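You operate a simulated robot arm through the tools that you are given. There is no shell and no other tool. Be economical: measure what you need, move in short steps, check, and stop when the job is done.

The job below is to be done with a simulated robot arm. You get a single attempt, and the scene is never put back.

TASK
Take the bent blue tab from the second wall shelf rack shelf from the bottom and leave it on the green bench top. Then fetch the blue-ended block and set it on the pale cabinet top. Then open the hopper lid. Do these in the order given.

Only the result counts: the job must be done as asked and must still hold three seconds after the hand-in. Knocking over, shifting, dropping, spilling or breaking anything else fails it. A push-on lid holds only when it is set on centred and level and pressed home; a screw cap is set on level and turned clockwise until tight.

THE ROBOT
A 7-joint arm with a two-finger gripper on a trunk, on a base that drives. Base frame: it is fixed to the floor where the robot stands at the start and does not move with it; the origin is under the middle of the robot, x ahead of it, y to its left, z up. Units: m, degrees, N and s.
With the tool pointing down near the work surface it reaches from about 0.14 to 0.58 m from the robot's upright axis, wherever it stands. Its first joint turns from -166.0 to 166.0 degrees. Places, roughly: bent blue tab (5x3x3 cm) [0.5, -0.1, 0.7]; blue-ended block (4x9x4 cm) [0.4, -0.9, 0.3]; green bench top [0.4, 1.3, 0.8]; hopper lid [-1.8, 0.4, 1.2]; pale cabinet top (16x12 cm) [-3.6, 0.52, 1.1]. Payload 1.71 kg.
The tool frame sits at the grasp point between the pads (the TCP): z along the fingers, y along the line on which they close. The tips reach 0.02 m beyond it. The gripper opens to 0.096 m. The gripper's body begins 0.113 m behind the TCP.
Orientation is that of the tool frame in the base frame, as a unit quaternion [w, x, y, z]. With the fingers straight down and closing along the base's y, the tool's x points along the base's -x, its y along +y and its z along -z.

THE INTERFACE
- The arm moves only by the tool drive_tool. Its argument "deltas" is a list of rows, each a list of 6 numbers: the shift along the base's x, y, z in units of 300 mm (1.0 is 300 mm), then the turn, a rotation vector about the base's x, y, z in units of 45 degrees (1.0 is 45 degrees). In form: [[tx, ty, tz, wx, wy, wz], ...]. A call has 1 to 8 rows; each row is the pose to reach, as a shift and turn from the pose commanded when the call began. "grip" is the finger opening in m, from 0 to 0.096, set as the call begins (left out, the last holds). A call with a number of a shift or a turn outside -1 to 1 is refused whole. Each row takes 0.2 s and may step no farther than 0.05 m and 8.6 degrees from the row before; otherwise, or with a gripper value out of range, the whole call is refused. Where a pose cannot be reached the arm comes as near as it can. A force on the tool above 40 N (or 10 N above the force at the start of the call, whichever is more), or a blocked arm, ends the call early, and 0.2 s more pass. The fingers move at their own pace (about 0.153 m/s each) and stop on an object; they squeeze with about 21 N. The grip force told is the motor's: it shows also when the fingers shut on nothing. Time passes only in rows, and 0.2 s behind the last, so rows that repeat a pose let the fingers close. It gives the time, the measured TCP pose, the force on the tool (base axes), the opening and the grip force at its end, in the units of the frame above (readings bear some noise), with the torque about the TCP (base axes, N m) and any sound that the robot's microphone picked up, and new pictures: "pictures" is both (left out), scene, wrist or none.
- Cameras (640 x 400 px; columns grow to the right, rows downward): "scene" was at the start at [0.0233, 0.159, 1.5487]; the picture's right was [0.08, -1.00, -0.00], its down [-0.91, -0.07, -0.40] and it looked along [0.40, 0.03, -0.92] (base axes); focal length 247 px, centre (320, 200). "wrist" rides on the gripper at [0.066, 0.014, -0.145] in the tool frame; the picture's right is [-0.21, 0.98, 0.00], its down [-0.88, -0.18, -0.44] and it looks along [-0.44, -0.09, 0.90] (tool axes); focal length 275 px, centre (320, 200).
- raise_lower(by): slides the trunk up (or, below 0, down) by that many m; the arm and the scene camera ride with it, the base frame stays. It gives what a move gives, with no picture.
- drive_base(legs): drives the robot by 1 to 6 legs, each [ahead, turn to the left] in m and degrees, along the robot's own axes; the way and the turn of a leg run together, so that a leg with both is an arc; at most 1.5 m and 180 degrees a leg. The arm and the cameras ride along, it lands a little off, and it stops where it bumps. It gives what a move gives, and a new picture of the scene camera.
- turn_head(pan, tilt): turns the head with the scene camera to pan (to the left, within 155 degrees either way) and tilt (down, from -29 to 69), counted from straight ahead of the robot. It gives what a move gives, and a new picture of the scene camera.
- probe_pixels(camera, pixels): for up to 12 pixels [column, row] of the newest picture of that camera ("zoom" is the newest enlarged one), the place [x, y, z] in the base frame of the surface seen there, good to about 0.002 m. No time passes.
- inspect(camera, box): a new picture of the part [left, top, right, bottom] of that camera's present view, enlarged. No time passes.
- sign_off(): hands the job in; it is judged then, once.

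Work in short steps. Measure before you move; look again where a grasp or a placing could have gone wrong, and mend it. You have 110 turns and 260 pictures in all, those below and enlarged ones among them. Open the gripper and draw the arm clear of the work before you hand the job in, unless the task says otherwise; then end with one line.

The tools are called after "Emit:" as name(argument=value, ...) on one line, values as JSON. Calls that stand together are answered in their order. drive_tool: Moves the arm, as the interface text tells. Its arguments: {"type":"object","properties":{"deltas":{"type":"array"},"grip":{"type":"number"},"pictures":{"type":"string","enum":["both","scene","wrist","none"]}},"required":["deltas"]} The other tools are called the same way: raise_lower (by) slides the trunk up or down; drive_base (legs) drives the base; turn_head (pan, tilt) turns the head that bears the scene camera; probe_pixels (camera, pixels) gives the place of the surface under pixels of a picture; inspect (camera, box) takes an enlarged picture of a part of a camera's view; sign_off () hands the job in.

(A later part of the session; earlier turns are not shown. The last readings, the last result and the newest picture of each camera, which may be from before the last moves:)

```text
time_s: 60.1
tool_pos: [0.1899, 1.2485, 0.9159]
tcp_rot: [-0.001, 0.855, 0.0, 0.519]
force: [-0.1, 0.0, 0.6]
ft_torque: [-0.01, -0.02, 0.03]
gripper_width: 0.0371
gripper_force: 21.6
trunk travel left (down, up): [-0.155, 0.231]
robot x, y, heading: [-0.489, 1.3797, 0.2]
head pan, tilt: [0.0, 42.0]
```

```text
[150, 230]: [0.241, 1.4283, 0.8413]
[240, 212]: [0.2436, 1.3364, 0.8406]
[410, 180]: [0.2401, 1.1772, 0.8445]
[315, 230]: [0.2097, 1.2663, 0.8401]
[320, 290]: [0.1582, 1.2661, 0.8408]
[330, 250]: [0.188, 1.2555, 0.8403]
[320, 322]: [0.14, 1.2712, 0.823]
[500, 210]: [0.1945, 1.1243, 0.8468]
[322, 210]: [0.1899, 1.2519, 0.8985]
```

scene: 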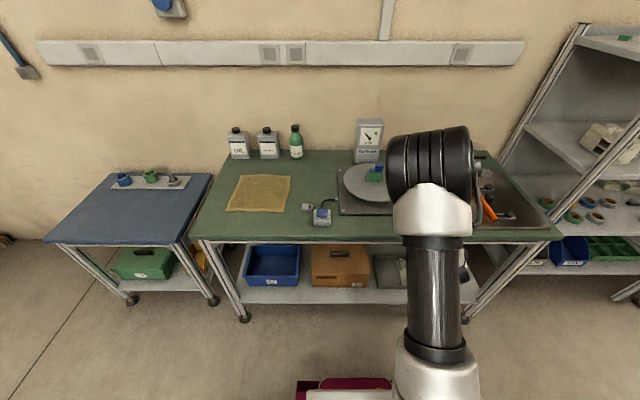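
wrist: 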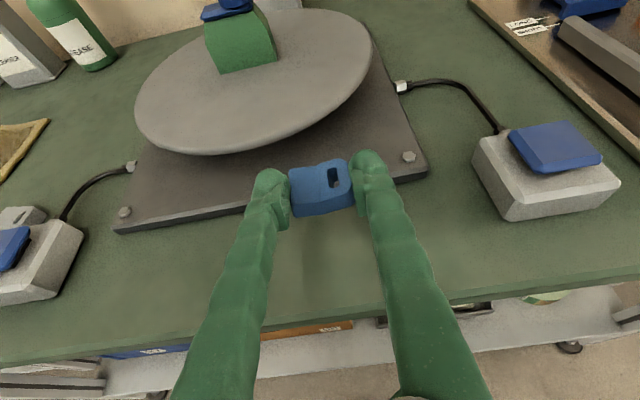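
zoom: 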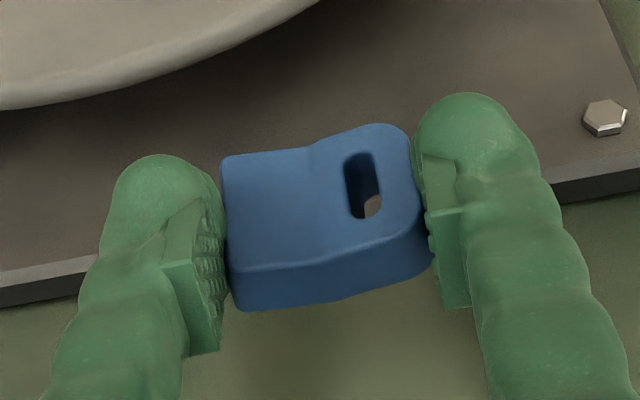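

Clear spot: tab will lie at x≈0.18–0.21, mat starts at 0.24. Lower towards the bench.

Emit:
drive_tool(deltas=[[-0.01, 0.03, -0.05, 0, 0.02, 0], [-0.015, 0.06, -0.1, 0, 0.035, 0], [-0.015, 0.06, -0.12, 0, 0.035, 0], [-0.015, 0.06, -0.14, 0, 0.035, 0]], pictures="wrist")

```text
time_s: 61.1
tool_pos: [0.185, 1.2693, 0.8733]
tcp_rot: [-0.002, 0.862, 0.002, 0.506]
force: [0.6, -0.6, -0.6]
ft_torque: [0.0, 0.0, -0.01]
gripper_width: 0.0371
gripper_force: 21.0
trunk travel left (down, up): [-0.155, 0.231]
robot x, y, heading: [-0.4854, 1.3813, 0.1]
head pan, tilt: [0.0, 42.0]
```

wrist: 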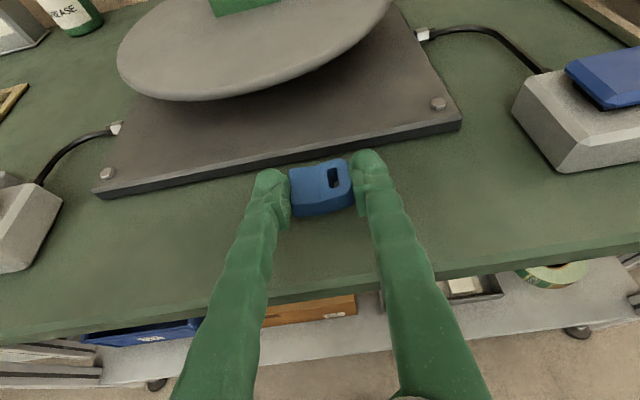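

Not yet touching (z 0.873). Lower in 2 mm steps, watching the vertical force.

Emit:
drive_tool(deltas=[[0, 0, -0.007, 0, 0, 0], [0, 0, -0.014, 0, 0, 0], [0, 0, -0.014, 0, 0, 0]], pictures="none")

Emit:
drive_tool(deltas=[[0, 0, -0.007, 0, 0, 0], [0, 0, -0.012, 0, 0, 0], [0, 0, -0.012, 0, 0, 0]], pictures="none")

Emit:
inspect(camera="wrist", box=[220, 120, 420, 245])

```text
time_s: 61.9
tool_pos: [0.1857, 1.2689, 0.8688]
tcp_rot: [-0.003, 0.862, 0.002, 0.508]
force: [0.4, -0.4, 0.0]
ft_torque: [0.02, 0.02, -0.01]
gripper_width: 0.0369
gripper_force: 20.4
trunk travel left (down, up): [-0.155, 0.231]
robot x, y, heading: [-0.482, 1.3816, 0.2]
head pan, tilt: [0.0, 42.0]
```

```text
time_s: 62.7
tool_pos: [0.1855, 1.2674, 0.8657]
tcp_rot: [-0.003, 0.862, 0.002, 0.506]
force: [0.6, 0.7, 0.9]
ft_torque: [0.0, -0.02, 0.0]
gripper_width: 0.0373
gripper_force: 21.1
trunk travel left (down, up): [-0.155, 0.231]
robot x, y, heading: [-0.4913, 1.3805, 0.2]
head pan, tilt: [0.0, 42.0]
```

```text
3.20 times, centred on (320, 182) of wrist
```

zoom: 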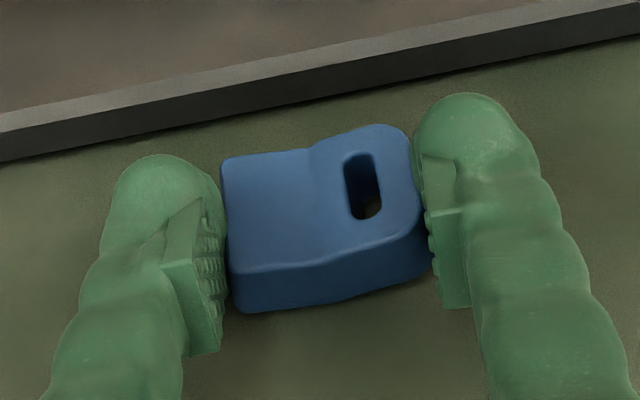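

Emit:
drive_tool(deltas=[[0, 0, -0.007, 0, 0, 0], [0, 0, -0.007, 0, 0, 0]], pictures="none")

Emit:
drive_tool(deltas=[[0, 0, -0.007, 0, 0, 0], [0, 0, -0.007, 0, 0, 0]], pictures="wrist")

Emit:
probe_pixels(camera="wrist", pixels=[[300, 180], [310, 195], [340, 165], [300, 212], [345, 195], [320, 230]])

```text
time_s: 63.3
tool_pos: [0.1851, 1.2675, 0.8645]
tcp_rot: [-0.002, 0.861, 0.002, 0.509]
force: [0.5, 0.1, 10.9]
ft_torque: [-0.07, -0.1, -0.02]
gripper_width: 0.037
gripper_force: 21.3
trunk travel left (down, up): [-0.155, 0.231]
robot x, y, heading: [-0.4875, 1.3827, 0.2]
head pan, tilt: [0.0, 42.0]
```

```text
time_s: 63.9
tool_pos: [0.184, 1.2672, 0.8639]
tcp_rot: [-0.004, 0.86, 0.003, 0.51]
force: [3.0, 0.9, 23.5]
ft_torque: [-0.03, -0.23, 0.03]
gripper_width: 0.0376
gripper_force: 20.7
trunk travel left (down, up): [-0.155, 0.231]
robot x, y, heading: [-0.4868, 1.38, 0.3]
head pan, tilt: [0.0, 42.0]
```

wrist: 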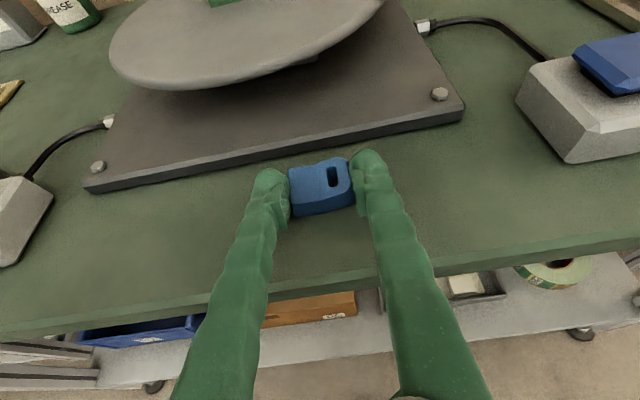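

```text
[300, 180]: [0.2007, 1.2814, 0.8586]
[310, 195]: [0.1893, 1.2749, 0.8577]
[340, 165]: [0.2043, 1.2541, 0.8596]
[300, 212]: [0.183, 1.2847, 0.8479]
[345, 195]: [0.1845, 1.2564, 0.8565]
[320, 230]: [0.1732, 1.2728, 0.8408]
```

The tab is pressed on the bench (24 N up). I relieve ~2 mm, then open.

Emit:
drive_tool(deltas=[[0, 0, 0.01, 0, 0, 0], [0, 0, 0.01, 0, 0, 0]], pictures="none")

Emit:
drive_tool(deltas=[[0, 0, 0, 0, 0, 0], [0, 0, 0, 0, 0, 0]], grip=0.07, pictures="wrist")

```text
time_s: 64.5
tool_pos: [0.1836, 1.2675, 0.8636]
tcp_rot: [-0.003, 0.863, 0.002, 0.506]
force: [2.8, -0.1, 11.9]
ft_torque: [-0.03, -0.21, 0.03]
gripper_width: 0.0373
gripper_force: 21.3
trunk travel left (down, up): [-0.155, 0.231]
robot x, y, heading: [-0.4825, 1.3772, 0.1]
head pan, tilt: [0.0, 42.0]
```

```text
time_s: 65.1
tool_pos: [0.1838, 1.2677, 0.8631]
tcp_rot: [-0.004, 0.863, 0.003, 0.505]
force: [0.6, 0.0, -0.5]
ft_torque: [-0.01, 0.0, 0.0]
gripper_width: 0.07
gripper_force: 0.1
trunk travel left (down, up): [-0.155, 0.231]
robot x, y, heading: [-0.4872, 1.3809, -0.0]
head pan, tilt: [0.0, 42.0]
```

wrist: 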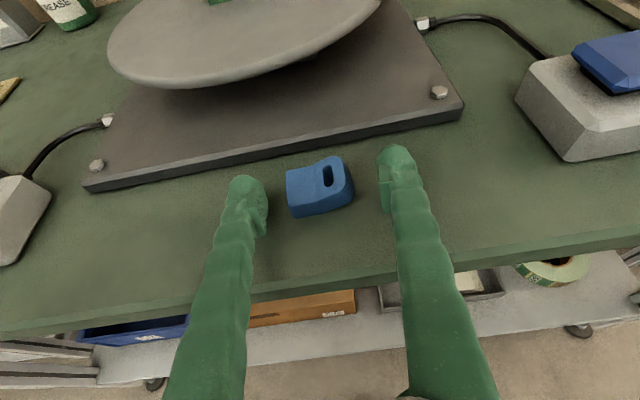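

The tab rests on the green bench. I lift and draw back from it.

Emit:
drive_tool(deltas=[[0, 0, 0.1, 0, 0, 0], [-0.02, 0, 0.2, 0, 0, 0], [-0.12, 0, 0.28, 0, 0, 0], [-0.25, 0, 0.3, 0, 0, 0], [-0.35, 0, 0.3, 0, 0, 0]], pictures="scene")

```text
time_s: 66.3
tool_pos: [0.0793, 1.266, 0.9546]
tcp_rot: [-0.002, 0.862, 0.001, 0.508]
force: [-0.1, -0.1, -0.8]
ft_torque: [-0.03, 0.02, -0.01]
gripper_width: 0.07
gripper_force: 0.0
trunk travel left (down, up): [-0.155, 0.231]
robot x, y, heading: [-0.4884, 1.3819, 0.2]
head pan, tilt: [0.0, 42.0]
```

scene: 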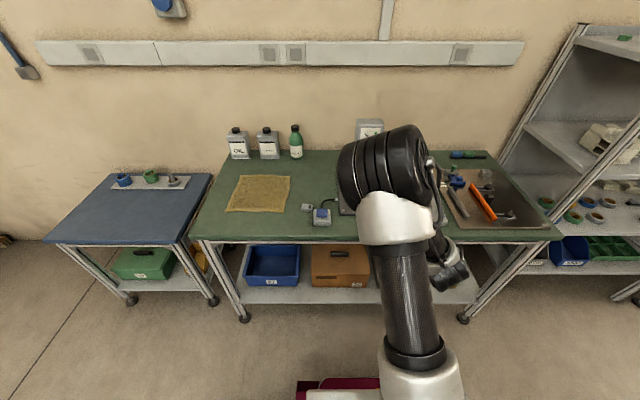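

Next the block: I turn right, drive back past the rack to y≈−0.3 and face −y to look ahead.

Emit:
drive_base(legs=[[0, -90], [1.5, 0], [0.1, 0]])

Emit:
turn_head(pan=20, tilt=45)

```text
time_s: 79.6
tool_pos: [-0.5821, -0.793, 0.9645]
tcp_rot: [0.362, 0.607, -0.605, 0.366]
force: [-1.2, -1.8, -1.0]
ft_torque: [0.09, -0.02, 0.07]
gripper_width: 0.0698
gripper_force: 0.1
trunk travel left (down, up): [-0.155, 0.231]
robot x, y, heading: [-0.4683, -0.2446, -89.8]
head pan, tilt: [0.0, 42.0]
```

scene: 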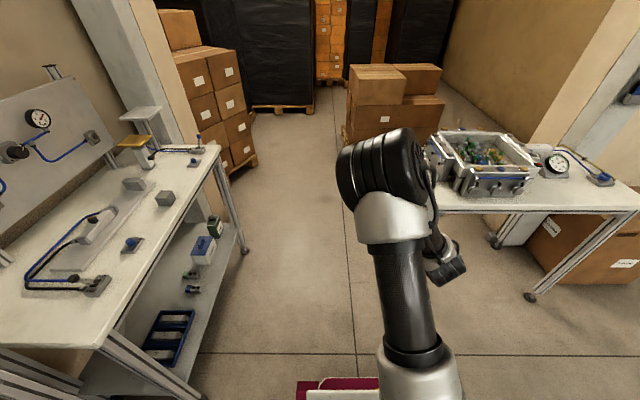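

```text
time_s: 80.4
tool_pos: [-0.5805, -0.8036, 0.9598]
tcp_rot: [0.358, 0.609, -0.607, 0.363]
force: [-0.7, 0.0, 1.0]
ft_torque: [-0.01, -0.06, 0.02]
gripper_width: 0.0701
gripper_force: 0.1
trunk travel left (down, up): [-0.155, 0.231]
robot x, y, heading: [-0.4665, -0.242, -89.9]
head pan, tilt: [20.0, 45.0]
```

scene: 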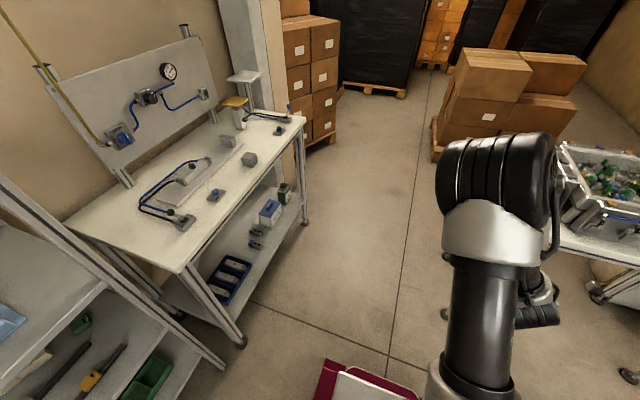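

I zoom on the lower shelf of the right bench and probe the block, bench geometry, and the tray table.

Emit:
probe_pixels(camera="scene", pixels=[[180, 270], [303, 120], [242, 340], [558, 225], [445, 255], [240, 300], [290, 230], [640, 270]])

Emit:
inspect(camera="scene", box=[200, 170, 320, 310])

```text
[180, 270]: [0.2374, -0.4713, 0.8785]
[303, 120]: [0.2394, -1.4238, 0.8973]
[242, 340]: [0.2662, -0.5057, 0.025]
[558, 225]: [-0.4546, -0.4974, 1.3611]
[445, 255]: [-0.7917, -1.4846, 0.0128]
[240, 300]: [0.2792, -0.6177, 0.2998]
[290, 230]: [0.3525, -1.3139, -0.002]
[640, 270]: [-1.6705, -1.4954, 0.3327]
```

```text
2.86 times, centred on (260, 240) of scene
```

zoom: 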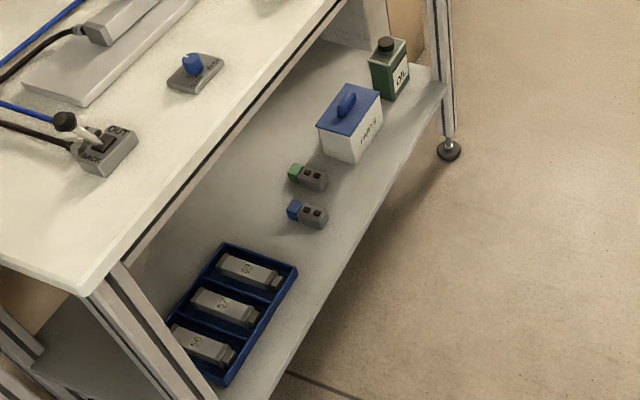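

Emit:
probe_pixels(camera="zoom", pixels=[[289, 210], [305, 205], [325, 210], [312, 222], [295, 220], [318, 180], [295, 168], [310, 240], [350, 250], [300, 268], [350, 155], [420, 100]])

Emit:
inspect(camera="scene", box=[240, 220, 280, 260])

```text
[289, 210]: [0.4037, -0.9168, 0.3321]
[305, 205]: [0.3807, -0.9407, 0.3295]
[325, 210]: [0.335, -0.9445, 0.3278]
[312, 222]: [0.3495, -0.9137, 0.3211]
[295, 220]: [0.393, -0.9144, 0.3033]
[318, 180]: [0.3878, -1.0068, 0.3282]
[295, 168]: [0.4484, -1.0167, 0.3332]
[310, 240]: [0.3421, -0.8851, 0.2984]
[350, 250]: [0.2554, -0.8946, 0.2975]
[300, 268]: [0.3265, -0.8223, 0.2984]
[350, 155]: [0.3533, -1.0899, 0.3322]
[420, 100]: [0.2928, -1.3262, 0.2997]
```

```text
10.00 times, centred on (260, 240) of scene
```

zoom: 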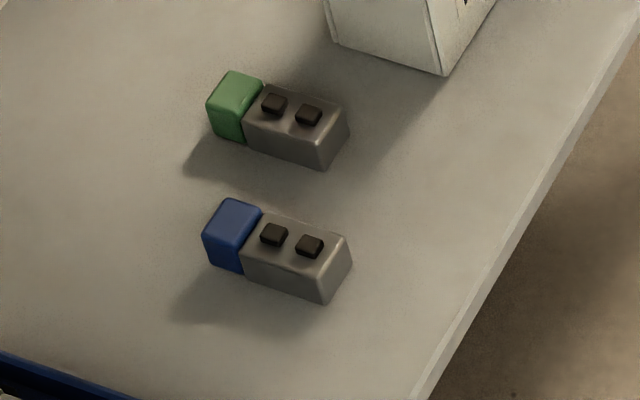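

Emit:
probe_pixels(camera="zoom", pixels=[[206, 238], [228, 202], [258, 210], [240, 245], [345, 240], [325, 265], [320, 298], [245, 265], [212, 258], [270, 220], [345, 132], [420, 390]])

```text
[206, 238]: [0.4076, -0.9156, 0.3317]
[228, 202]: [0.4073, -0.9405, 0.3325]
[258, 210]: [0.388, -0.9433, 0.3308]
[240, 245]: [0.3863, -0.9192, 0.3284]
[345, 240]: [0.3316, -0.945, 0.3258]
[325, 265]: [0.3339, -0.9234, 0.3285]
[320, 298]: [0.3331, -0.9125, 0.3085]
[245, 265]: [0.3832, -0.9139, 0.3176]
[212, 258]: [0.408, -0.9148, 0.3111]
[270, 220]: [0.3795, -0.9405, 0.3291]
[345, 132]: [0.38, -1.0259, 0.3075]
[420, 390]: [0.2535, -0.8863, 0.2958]
```

The block lies along x: x 0.33–0.41, y −0.912…−0.947, z 0.298–0.333. I check the tray table's location on the right before driving further.

Emit:
turn_head(pan=-15, tilt=42)

Emit:
probe_pixels(camera="scene", pixels=[[340, 180], [350, 205], [300, 200], [320, 160], [300, 180], [330, 150], [420, 205], [500, 210], [360, 150], [600, 200]])

```text
time_s: 81.5
tool_pos: [-0.5808, -0.8101, 0.9543]
tcp_rot: [0.357, 0.61, -0.609, 0.361]
force: [0.0, -0.3, -0.1]
ft_torque: [0.02, 0.01, -0.02]
gripper_width: 0.0698
gripper_force: 0.1
trunk travel left (down, up): [-0.155, 0.231]
robot x, y, heading: [-0.4676, -0.2448, -89.5]
head pan, tilt: [-15.0, 42.0]
```

scene: 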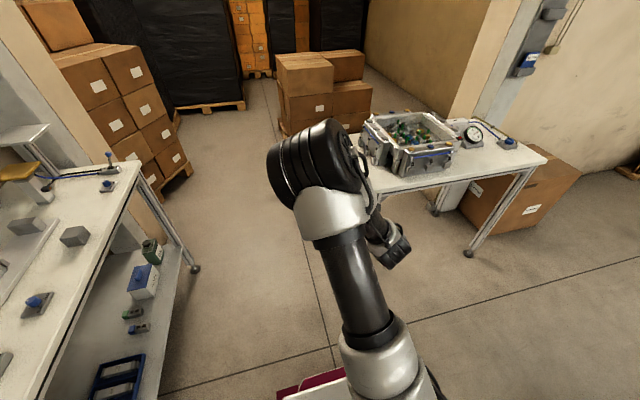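

```text
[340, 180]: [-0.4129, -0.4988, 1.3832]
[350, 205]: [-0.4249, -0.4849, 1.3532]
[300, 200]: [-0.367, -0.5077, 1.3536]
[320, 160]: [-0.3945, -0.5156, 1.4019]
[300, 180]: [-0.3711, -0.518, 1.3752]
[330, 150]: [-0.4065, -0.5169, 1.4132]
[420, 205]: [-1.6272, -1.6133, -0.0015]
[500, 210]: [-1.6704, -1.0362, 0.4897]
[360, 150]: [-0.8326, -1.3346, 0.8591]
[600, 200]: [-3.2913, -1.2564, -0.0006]
```

The tray table starts beyond x≈−0.8, so the path is clear. Drive 0.57 m ahead and turn left to face the bench; then lower the trunk.

Emit:
drive_base(legs=[[0.57, 0], [0, 89.5]])

Emit:
raise_lower(by=-0.15)

Emit:
turn_head(pan=0, tilt=45)

```text
time_s: 89.1
tool_pos: [0.1082, -0.9517, 0.9539]
tcp_rot: [0.002, 0.862, -0.007, 0.508]
force: [-1.2, -0.1, -0.1]
ft_torque: [-0.01, -0.03, 0.02]
gripper_width: 0.07
gripper_force: 0.0
trunk travel left (down, up): [-0.155, 0.231]
robot x, y, heading: [-0.4546, -0.8116, -7.1]
head pan, tilt: [-15.0, 42.0]
stopped in leg 2: the robot was blocked; the commanded pose is now the measured one
```

scene: 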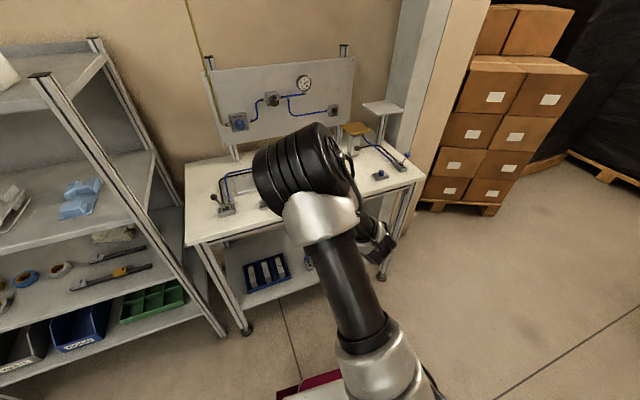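

```text
time_s: 90.9
tool_pos: [0.1141, -0.9512, 0.7994]
tcp_rot: [0.001, 0.863, -0.007, 0.505]
force: [-0.2, -0.4, 0.3]
ft_torque: [0.02, 0.02, 0.04]
gripper_width: 0.0699
gripper_force: 0.1
trunk travel left (down, up): [-0.005, 0.381]
robot x, y, heading: [-0.4563, -0.811, -7.0]
head pan, tilt: [-15.0, 42.0]
```

```text
time_s: 91.7
tool_pos: [0.1143, -0.9506, 0.8008]
tcp_rot: [0.0, 0.862, -0.006, 0.506]
force: [-0.2, -0.3, -1.0]
ft_torque: [-0.01, 0.02, 0.01]
gripper_width: 0.07
gripper_force: 0.1
trunk travel left (down, up): [-0.005, 0.381]
robot x, y, heading: [-0.4548, -0.812, -6.9]
head pan, tilt: [0.0, 45.0]
```

scene: 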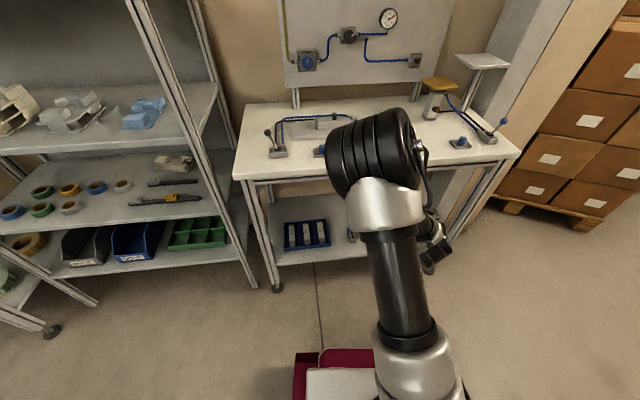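

The turn stopped at −7°, blocked by something. I look around the base to see what it touched.

Emit:
turn_head(pan=-130, tilt=60)

Emit:
turn_head(pan=120, tilt=60)

Emit:
turn_head(pan=10, tilt=69)

```text
time_s: 93.8
tool_pos: [0.1134, -0.9506, 0.7994]
tcp_rot: [0.001, 0.863, -0.006, 0.505]
force: [-0.3, 0.2, -0.8]
ft_torque: [0.03, -0.01, -0.03]
gripper_width: 0.07
gripper_force: 0.0
trunk travel left (down, up): [-0.005, 0.381]
robot x, y, heading: [-0.4536, -0.8141, -6.8]
head pan, tilt: [-130.0, 60.0]
```

scene: 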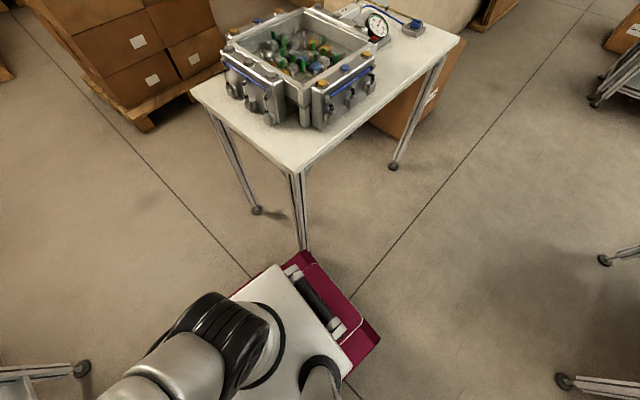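

```text
time_s: 97.3
tool_pos: [0.1125, -0.9515, 0.8012]
tcp_rot: [0.001, 0.863, -0.007, 0.505]
force: [0.0, -0.9, -0.3]
ft_torque: [0.01, 0.02, -0.03]
gripper_width: 0.0698
gripper_force: 0.0
trunk travel left (down, up): [-0.005, 0.381]
robot x, y, heading: [-0.4544, -0.8143, -7.1]
head pan, tilt: [120.0, 60.0]
```

scene: 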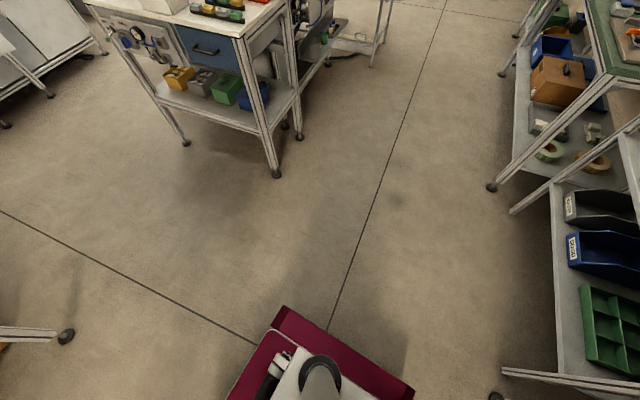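

```text
time_s: 99.2
tool_pos: [0.1126, -0.9498, 0.8]
tcp_rot: [0.001, 0.863, -0.007, 0.506]
force: [-0.3, 0.1, 0.1]
ft_torque: [0.0, -0.03, 0.02]
gripper_width: 0.0699
gripper_force: 0.0
trunk travel left (down, up): [-0.005, 0.381]
robot x, y, heading: [-0.4529, -0.8109, -7.0]
head pan, tilt: [10.0, 68.8]
```

scene: 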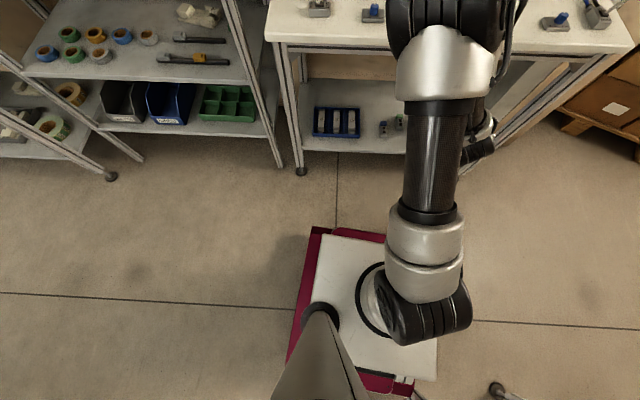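

The rear-right corner touched the tray table's leg. I pull forward 0.08 m first, then finish the turn.

Emit:
drive_base(legs=[[0.08, 0], [0, 7]])

Emit:
turn_head(pan=-130, tilt=60)

```text
time_s: 100.9
tool_pos: [0.2029, -0.8897, 0.8012]
tcp_rot: [-0.029, 0.861, 0.045, 0.505]
force: [-0.5, -0.6, 0.2]
ft_torque: [-0.02, 0.0, 0.01]
gripper_width: 0.07
gripper_force: 0.1
trunk travel left (down, up): [-0.005, 0.381]
robot x, y, heading: [-0.3768, -0.821, 0.1]
head pan, tilt: [10.0, 68.8]
```

scene: 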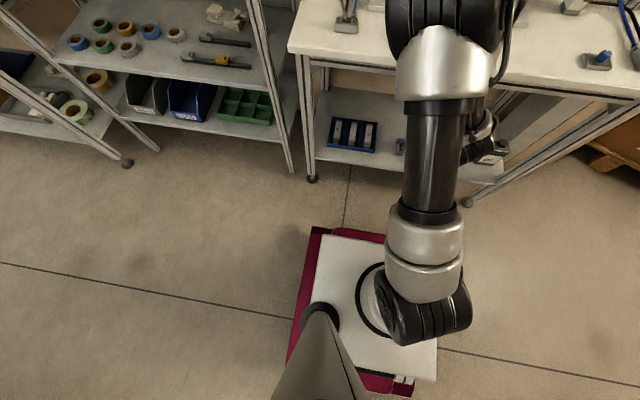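

```text
time_s: 103.1
tool_pos: [0.1955, -0.8909, 0.8077]
tcp_rot: [-0.029, 0.858, 0.045, 0.511]
force: [0.0, 0.4, 0.2]
ft_torque: [-0.01, 0.01, -0.03]
gripper_width: 0.0698
gripper_force: 0.0
trunk travel left (down, up): [-0.005, 0.381]
robot x, y, heading: [-0.3755, -0.8236, 0.0]
head pan, tilt: [-130.0, 60.0]
```

scene: 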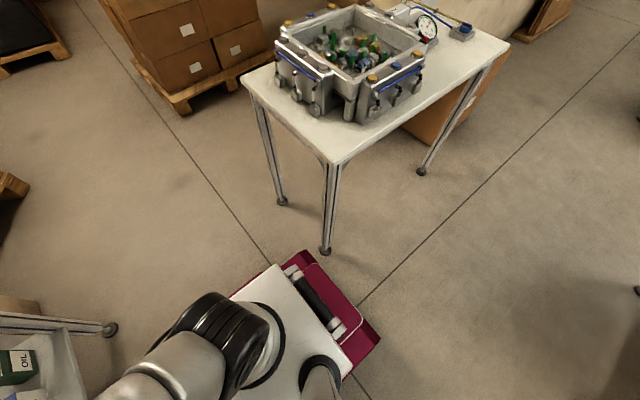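

The table stands fine. I draw the tool back, straighten the yaw, and lower it in front of the bench.

Emit:
drive_tool(deltas=[[-0.13, -0.03, 0, 0, 0, -0.04], [-0.26, -0.06, -0.05, 0, 0, -0.08], [-0.36, -0.09, -0.15, 0, 0, -0.1], [-0.4, -0.12, -0.28, 0, 0, -0.12], [-0.4, -0.13, -0.42, 0, 0, -0.133], [-0.4, -0.13, -0.56, 0, 0, -0.133], [-0.4, -0.13, -0.7, 0, 0, -0.133]], pictures="wrist")

Emit:
turn_head(pan=-10, tilt=60)

```text
time_s: 104.7
tool_pos: [0.0734, -0.9323, 0.5957]
tcp_rot: [-0.003, 0.86, 0.001, 0.511]
force: [0.4, 0.1, 0.3]
ft_torque: [-0.01, -0.01, 0.03]
gripper_width: 0.07
gripper_force: 0.1
out of reach, approached as far as the arm can: row 2, 3, 4, 5, 6
trunk travel left (down, up): [-0.005, 0.381]
robot x, y, heading: [-0.3768, -0.8227, 0.1]
head pan, tilt: [-130.0, 60.0]
```

wrist: 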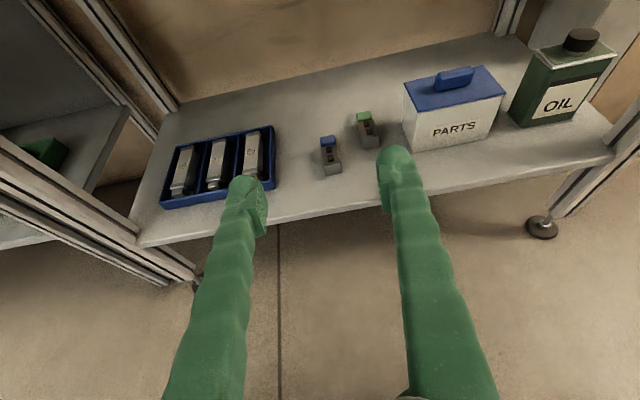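

```text
time_s: 106.7
tool_pos: [0.0726, -0.9321, 0.598]
tcp_rot: [-0.002, 0.859, 0.0, 0.512]
force: [0.4, -0.4, -0.1]
ft_torque: [-0.01, -0.03, -0.02]
gripper_width: 0.0697
gripper_force: 0.1
trunk travel left (down, up): [-0.005, 0.381]
robot x, y, heading: [-0.3752, -0.8204, -0.1]
head pan, tilt: [-10.0, 60.0]
```

scene: 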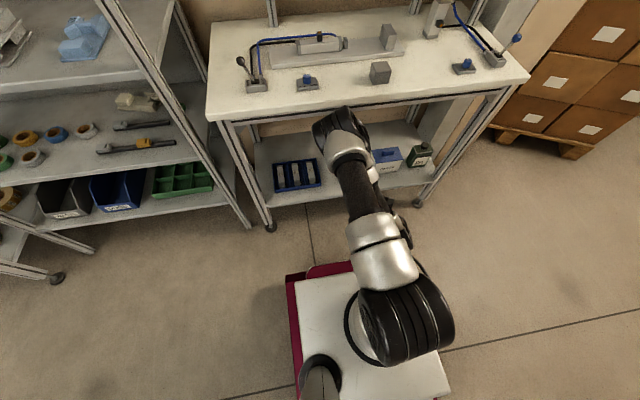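

The arm reached z≈0.6. I probe arm points near the bench edge to check clearances.

Emit:
probe_pixels(camera="scene", pixels=[[340, 120], [325, 125], [350, 145], [365, 190], [375, 230], [390, 290], [410, 320], [350, 102], [375, 115]])

Emit:
inspect(camera="wrist", box=[260, 90, 440, 210])

```text
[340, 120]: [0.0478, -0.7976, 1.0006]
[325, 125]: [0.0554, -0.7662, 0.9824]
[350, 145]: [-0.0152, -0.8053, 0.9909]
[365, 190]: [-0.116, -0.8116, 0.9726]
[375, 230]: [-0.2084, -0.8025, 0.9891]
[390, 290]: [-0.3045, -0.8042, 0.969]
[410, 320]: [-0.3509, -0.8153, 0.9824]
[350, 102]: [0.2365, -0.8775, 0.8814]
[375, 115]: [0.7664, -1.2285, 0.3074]
```

```text
3.33 times, centred on (350, 150) of wrist
```

zoom: 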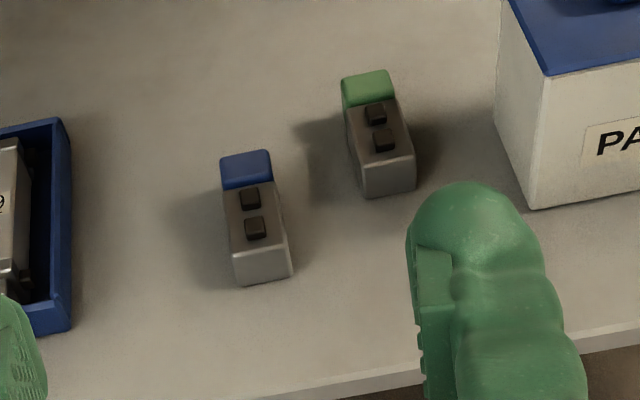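

Upper arm is above the bench edge level and forearm in front; geometry looks OK. Continue lowering to z≈0.40.

Emit:
drive_tool(deltas=[[0.0, 0, -0.13, 0, 0, 0], [0.03, 0, -0.27, 0, 0, 0], [0.06, 0, -0.4, 0, 0, 0], [0.09, 0, -0.53, 0, 0, 0], [0.12, 0, -0.65, 0, 0, 0]], pictures="both")

```text
time_s: 107.9
tool_pos: [0.1128, -0.9286, 0.4035]
tcp_rot: [-0.002, 0.859, -0.001, 0.512]
force: [0.6, 0.1, -0.2]
ft_torque: [0.02, -0.01, -0.01]
gripper_width: 0.0704
gripper_force: 0.0
trunk travel left (down, up): [-0.005, 0.381]
robot x, y, heading: [-0.3729, -0.8235, -0.2]
head pan, tilt: [-10.0, 60.0]
```

scene: 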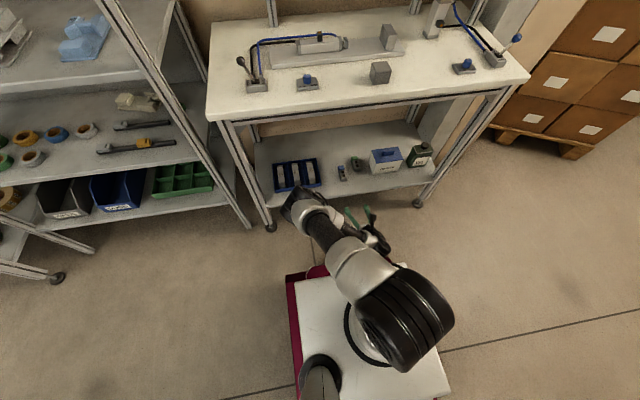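
wrist: 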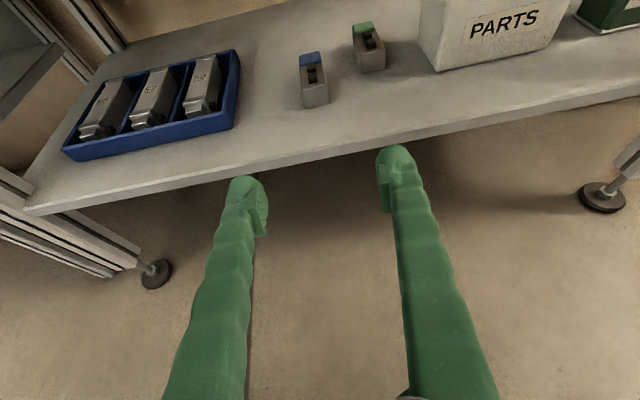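

Good. I check the elbow's place and remeasure the block.

Emit:
probe_pixels(camera="scene", pixels=[[295, 205], [310, 215], [300, 195], [330, 235], [360, 270], [375, 235]])

Emit:
probe_pixels(camera="wrist", pixels=[[299, 58], [320, 55], [303, 90], [327, 85], [305, 103], [325, 102], [352, 30], [355, 60], [386, 68], [235, 115], [310, 70]])

```text
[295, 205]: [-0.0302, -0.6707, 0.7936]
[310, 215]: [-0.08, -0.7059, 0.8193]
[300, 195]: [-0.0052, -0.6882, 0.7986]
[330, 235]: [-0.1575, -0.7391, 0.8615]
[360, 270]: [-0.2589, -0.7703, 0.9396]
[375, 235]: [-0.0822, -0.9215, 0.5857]
```

```text
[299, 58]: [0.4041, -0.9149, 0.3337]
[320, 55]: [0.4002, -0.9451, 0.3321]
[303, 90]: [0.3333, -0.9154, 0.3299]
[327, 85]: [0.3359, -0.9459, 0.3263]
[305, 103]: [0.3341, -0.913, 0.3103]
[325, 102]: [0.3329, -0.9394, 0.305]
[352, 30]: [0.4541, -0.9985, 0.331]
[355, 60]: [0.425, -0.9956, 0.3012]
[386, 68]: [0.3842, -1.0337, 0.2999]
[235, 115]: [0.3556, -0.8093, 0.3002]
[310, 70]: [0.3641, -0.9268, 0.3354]
```

Block centre y≈−0.9295. Advance over the shelf toward it.

Emit:
drive_tool(deltas=[[0.14, 0, -0.02, 0, 0, 0], [0.28, 0, -0.04, 0, 0, 0], [0.42, 0, -0.06, 0, 0, 0], [0.55, -0.003, -0.09, 0, 0, 0]], pictures="both")

```text
time_s: 108.9
tool_pos: [0.277, -0.9304, 0.3748]
tcp_rot: [-0.002, 0.86, 0.001, 0.51]
force: [0.4, 0.4, 1.1]
ft_torque: [0.0, 0.02, 0.02]
gripper_width: 0.07
gripper_force: 0.1
trunk travel left (down, up): [-0.005, 0.381]
robot x, y, heading: [-0.3748, -0.8193, 0.2]
head pan, tilt: [-10.0, 60.0]
```

scene: 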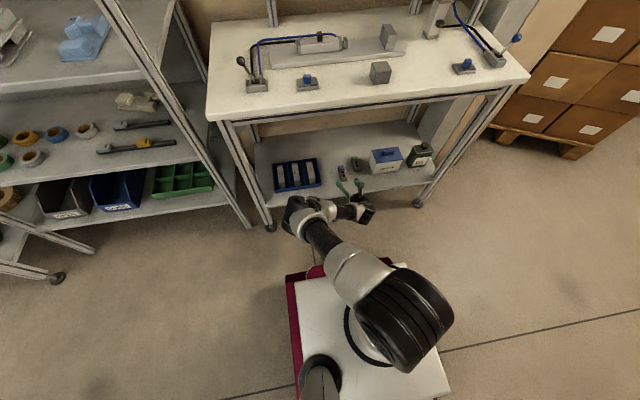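
wrist: 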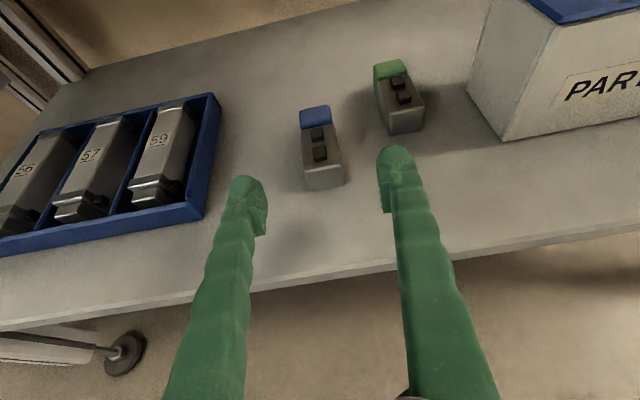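

Advance to just above the block with 0.06 opening.

Emit:
drive_tool(deltas=[[0.1, 0.002, -0.02, 0, 0, 0], [0.2, 0.003, -0.07, 0, 0, 0], [0.25, 0.003, -0.1, 0, 0, 0], [0.25, 0.003, -0.1, 0, 0, 0]], grip=0.06, pictures="wrist")

```text
time_s: 109.9
tool_pos: [0.3504, -0.9282, 0.3459]
tcp_rot: [-0.002, 0.86, 0.0, 0.511]
force: [0.0, 0.3, 0.3]
ft_torque: [0.01, -0.02, -0.01]
gripper_width: 0.0598
gripper_force: 0.1
trunk travel left (down, up): [-0.005, 0.381]
robot x, y, heading: [-0.3728, -0.8247, -0.4]
head pan, tilt: [-10.0, 60.0]
```

wrist: 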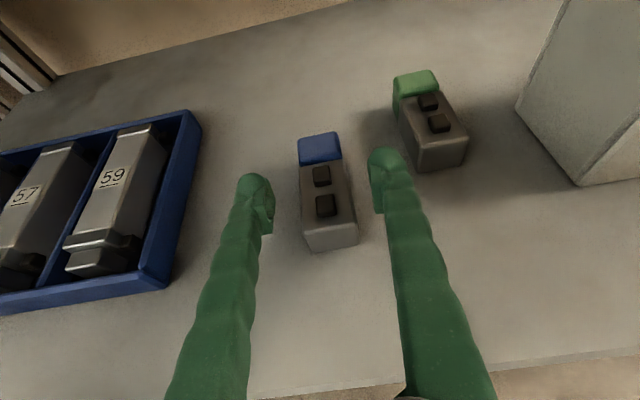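

Straddling the block. Lower to z≈0.322.

Emit:
drive_tool(deltas=[[0.02, -0.003, -0.04, 0, 0, 0], [0.035, -0.004, -0.075, 0, 0, 0], [0.035, -0.004, -0.075, 0, 0, 0]], pictures="none")

Emit:
inspect(camera="wrist", box=[200, 110, 440, 270])

```text
time_s: 110.7
tool_pos: [0.3608, -0.9306, 0.3242]
tcp_rot: [-0.002, 0.86, 0.001, 0.511]
force: [0.2, -0.5, -0.4]
ft_torque: [-0.02, 0.0, -0.02]
gripper_width: 0.0602
gripper_force: 0.1
trunk travel left (down, up): [-0.005, 0.381]
robot x, y, heading: [-0.3734, -0.8268, -0.2]
head pan, tilt: [-10.0, 60.0]
```

```text
2.50 times, centred on (320, 190) of wrist
```

zoom: 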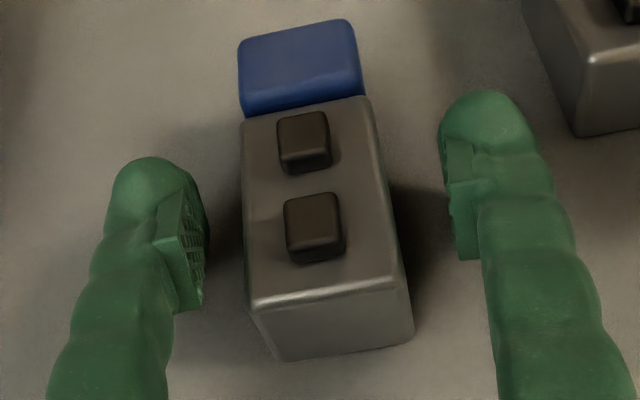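

Good depth. Close the grip, then lift.

Emit:
drive_tool(deltas=[[0, 0, -0.005, 0, 0, 0], [0, 0, -0.005, 0, 0, 0], [0, 0, -0.005, 0, 0, 0], [0, 0, -0.005, 0, 0, 0]], grip=0.0, pictures="none")

Emit:
drive_tool(deltas=[[0, 0, 0.05, 0, 0, 0], [0, 0, 0.1, 0, 0, 0], [0, 0, 0.17, 0, 0, 0]], pictures="wrist")

```text
time_s: 111.7
tool_pos: [0.3607, -0.931, 0.3235]
tcp_rot: [-0.002, 0.859, 0.0, 0.512]
force: [0.6, 0.2, 8.7]
ft_torque: [0.01, 0.12, 0.04]
gripper_width: 0.0332
gripper_force: 21.0
trunk travel left (down, up): [-0.005, 0.381]
robot x, y, heading: [-0.3742, -0.8235, -0.2]
head pan, tilt: [-10.0, 60.0]
```

```text
time_s: 112.5
tool_pos: [0.3605, -0.9302, 0.3719]
tcp_rot: [-0.002, 0.86, 0.0, 0.511]
force: [-0.6, -0.1, -1.0]
ft_torque: [-0.02, 0.02, 0.01]
gripper_width: 0.0334
gripper_force: 20.9
trunk travel left (down, up): [-0.005, 0.381]
robot x, y, heading: [-0.3709, -0.8267, -0.1]
head pan, tilt: [-10.0, 60.0]
```

wrist: 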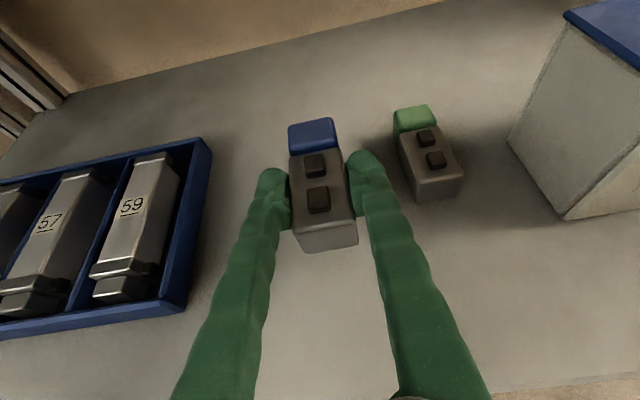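

Held. I withdraw the arm back along the same way.

Emit:
drive_tool(deltas=[[-0.14, 0, 0.02, 0, 0, 0], [-0.28, 0, 0.04, 0, 0, 0], [-0.42, 0, 0.06, 0, 0, 0], [-0.56, 0, 0.08, 0, 0, 0], [-0.7, 0, 0.1, 0, 0, 0], [-0.84, 0, 0.1, 0, 0, 0], [-0.92, 0, 0.22, 0, 0, 0]], pictures="none")

Emit:
drive_tool(deltas=[[-0.02, 0, 0.13, 0, 0, 0], [-0.03, 0, 0.27, 0, 0, 0], [-0.03, 0, 0.41, 0, 0, 0], [-0.03, 0, 0.55, 0, 0, 0], [-0.03, 0, 0.69, 0, 0, 0], [-0.03, 0, 0.83, 0, 0, 0], [0.03, 0, 0.95, 0, 0, 0]], pictures="both")

```text
time_s: 114.1
tool_pos: [0.0894, -0.9282, 0.4399]
tcp_rot: [-0.005, 0.857, 0.002, 0.515]
force: [-0.8, -0.1, -2.7]
ft_torque: [-0.01, -0.01, 0.0]
gripper_width: 0.0336
gripper_force: 20.7
trunk travel left (down, up): [-0.005, 0.381]
robot x, y, heading: [-0.3737, -0.8211, 0.1]
head pan, tilt: [-10.0, 60.0]
```

```text
time_s: 115.7
tool_pos: [0.1218, -0.9458, 0.7164]
tcp_rot: [-0.003, 0.86, 0.001, 0.511]
force: [0.5, -0.2, -2.1]
ft_torque: [0.03, 0.01, -0.01]
gripper_width: 0.0333
gripper_force: 20.6
out of reach, approached as far as the arm can: row 5, 6, 7
trunk travel left (down, up): [-0.005, 0.381]
robot x, y, heading: [-0.3747, -0.8203, 0.0]
head pan, tilt: [-10.0, 60.0]
```

scene: 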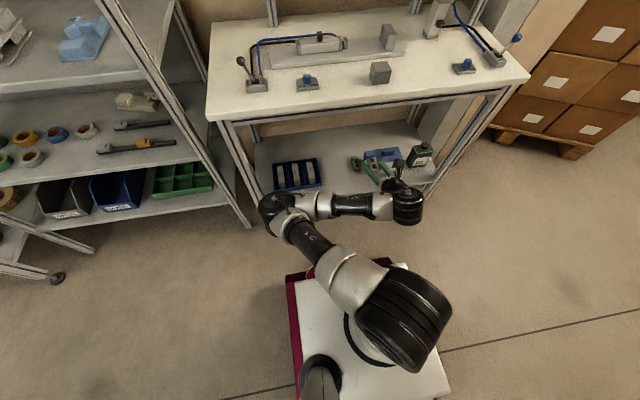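
wrist: 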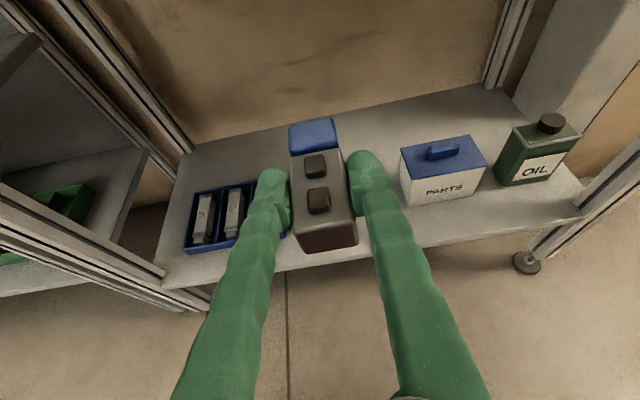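

The block is held. I raise the trunk 0.2, then turn left and move to the aisle at y≈−0.35, heading −x.

Emit:
raise_lower(by=0.25)

Emit:
drive_base(legs=[[0, 110], [0.5, 0], [0, 70]])

Emit:
turn_head(pan=0, tilt=25)

```text
time_s: 118.3
tool_pos: [0.1232, -0.9447, 0.9638]
tcp_rot: [-0.004, 0.86, 0.003, 0.51]
force: [-0.3, 0.1, -1.9]
ft_torque: [0.02, -0.01, 0.01]
gripper_width: 0.0333
gripper_force: 21.3
trunk travel left (down, up): [-0.255, 0.131]
robot x, y, heading: [-0.3753, -0.8193, -0.2]
head pan, tilt: [-10.0, 60.0]
```

```text
time_s: 130.4
tool_pos: [-1.0294, -0.2141, 0.9633]
tcp_rot: [-0.51, 0.012, 0.86, 0.005]
force: [-0.3, -0.2, -1.5]
ft_torque: [-0.05, 0.03, -0.01]
gripper_width: 0.0333
gripper_force: 21.2
trunk travel left (down, up): [-0.255, 0.131]
robot x, y, heading: [-0.5326, -0.352, 178.3]
head pan, tilt: [-10.0, 60.0]
```

scene: 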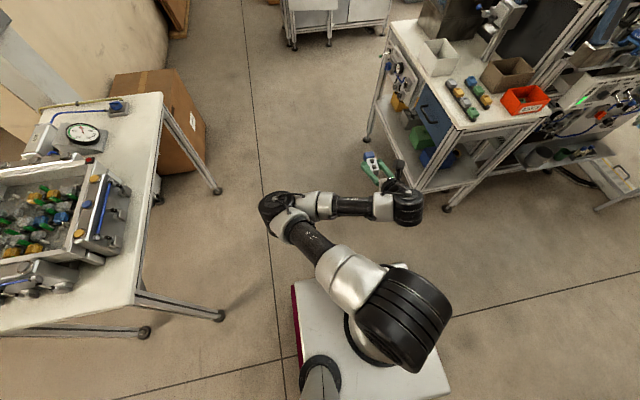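

```text
time_s: 131.4
tool_pos: [-1.0256, -0.2186, 0.9639]
tcp_rot: [-0.516, 0.002, 0.857, -0.007]
force: [0.4, -0.2, -1.6]
ft_torque: [0.01, -0.01, -0.01]
gripper_width: 0.0333
gripper_force: 20.5
trunk travel left (down, up): [-0.255, 0.131]
robot x, y, heading: [-0.531, -0.3523, 178.0]
head pan, tilt: [0.0, 25.0]
```

scene: 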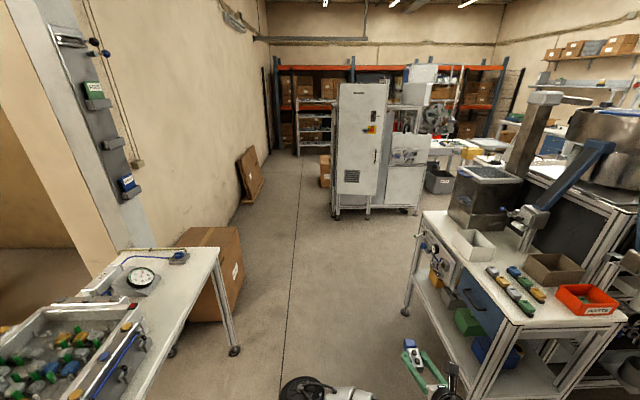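

I zoom to identify the pale cabinet and the hopper lid.

Emit:
inspect(camera="scene", box=[310, 60, 510, 230])

Emit:
inspect(camera="scene", box=[410, 80, 640, 260])

Emit:
probe_pixels(camera="scene", pixels=[[360, 100], [335, 215], [410, 165], [410, 140], [400, 215], [435, 145], [490, 175], [465, 172], [520, 178], [405, 310], [237, 350], [170, 350]])

```text
2.35 times, centred on (410, 145) of scene
```

zoom: 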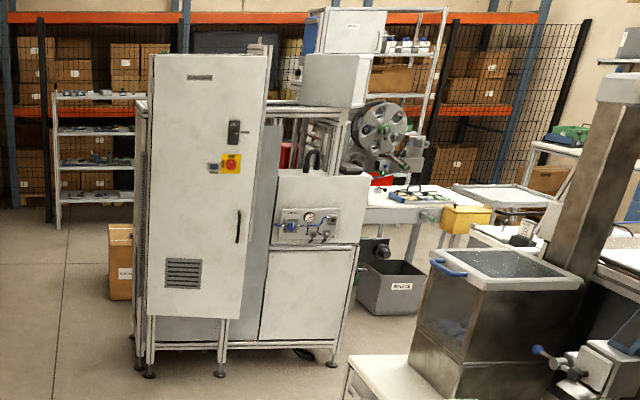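

```text
2.22 times, centred on (525, 170) of scene
```

zoom: 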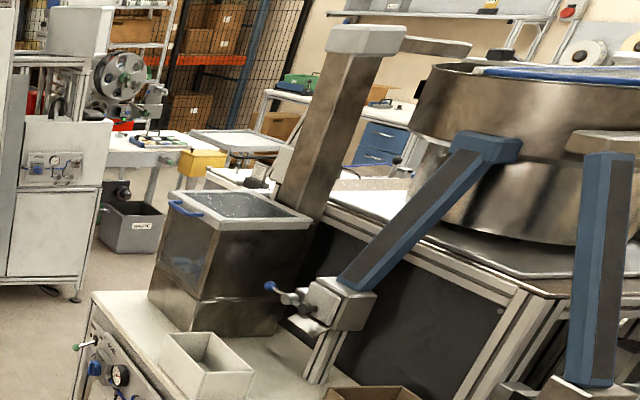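

```text
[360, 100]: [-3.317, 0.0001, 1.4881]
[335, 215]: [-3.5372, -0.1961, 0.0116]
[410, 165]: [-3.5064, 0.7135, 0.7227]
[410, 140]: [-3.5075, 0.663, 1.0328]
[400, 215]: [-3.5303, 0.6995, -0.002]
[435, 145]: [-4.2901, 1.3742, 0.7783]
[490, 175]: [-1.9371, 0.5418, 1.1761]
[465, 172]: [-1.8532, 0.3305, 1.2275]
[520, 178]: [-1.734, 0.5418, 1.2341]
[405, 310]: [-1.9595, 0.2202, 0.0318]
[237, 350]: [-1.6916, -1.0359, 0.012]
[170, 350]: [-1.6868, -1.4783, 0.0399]
```

Hopper lid has a blue handle at about (−1.85, 0.33, 1.23); the pale cabinet is at x≈−3.5. I drive along the aisle to x≈−2.4 and look.

Emit:
drive_base(legs=[[1.4, 1.5], [0.45, 0]])

Emit:
turn_head(pan=-30, tilt=25)

```text
time_s: 141.4
tool_pos: [-2.8976, -0.135, 0.9695]
tcp_rot: [-0.517, 0.011, 0.856, 0.001]
force: [0.9, 1.4, 0.2]
ft_torque: [-0.09, -0.22, 0.22]
gripper_width: 0.0332
gripper_force: 21.0
trunk travel left (down, up): [-0.255, 0.131]
robot x, y, heading: [-2.4049, -0.2799, 178.0]
head pan, tilt: [0.0, 25.0]
```

scene: 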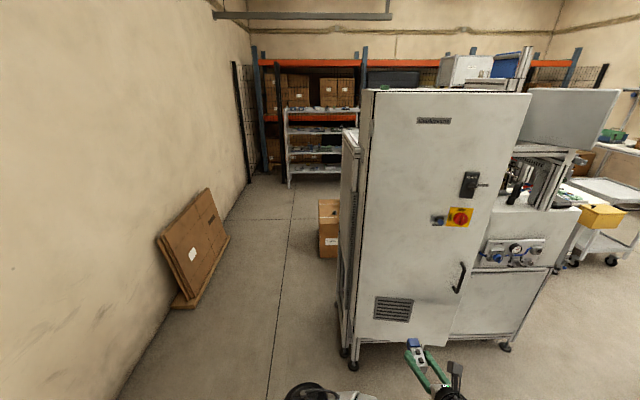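

```text
time_s: 142.4
tool_pos: [-2.8947, -0.1279, 0.9719]
tcp_rot: [-0.525, 0.013, 0.851, 0.007]
force: [-0.6, -0.8, -1.1]
ft_torque: [0.01, -0.03, 0.0]
gripper_width: 0.033
gripper_force: 20.9
trunk travel left (down, up): [-0.255, 0.131]
robot x, y, heading: [-2.4061, -0.2811, 177.8]
head pan, tilt: [-30.0, 25.0]
```

scene: 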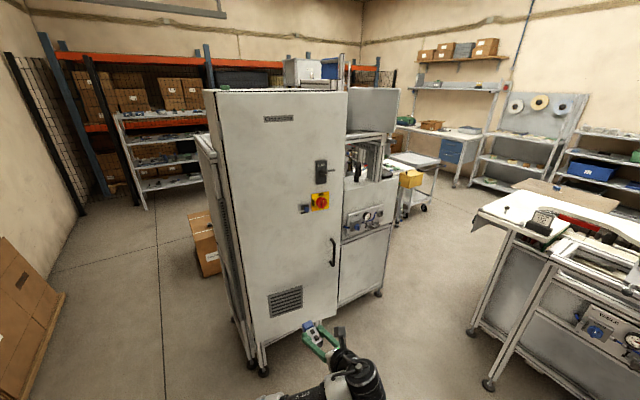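

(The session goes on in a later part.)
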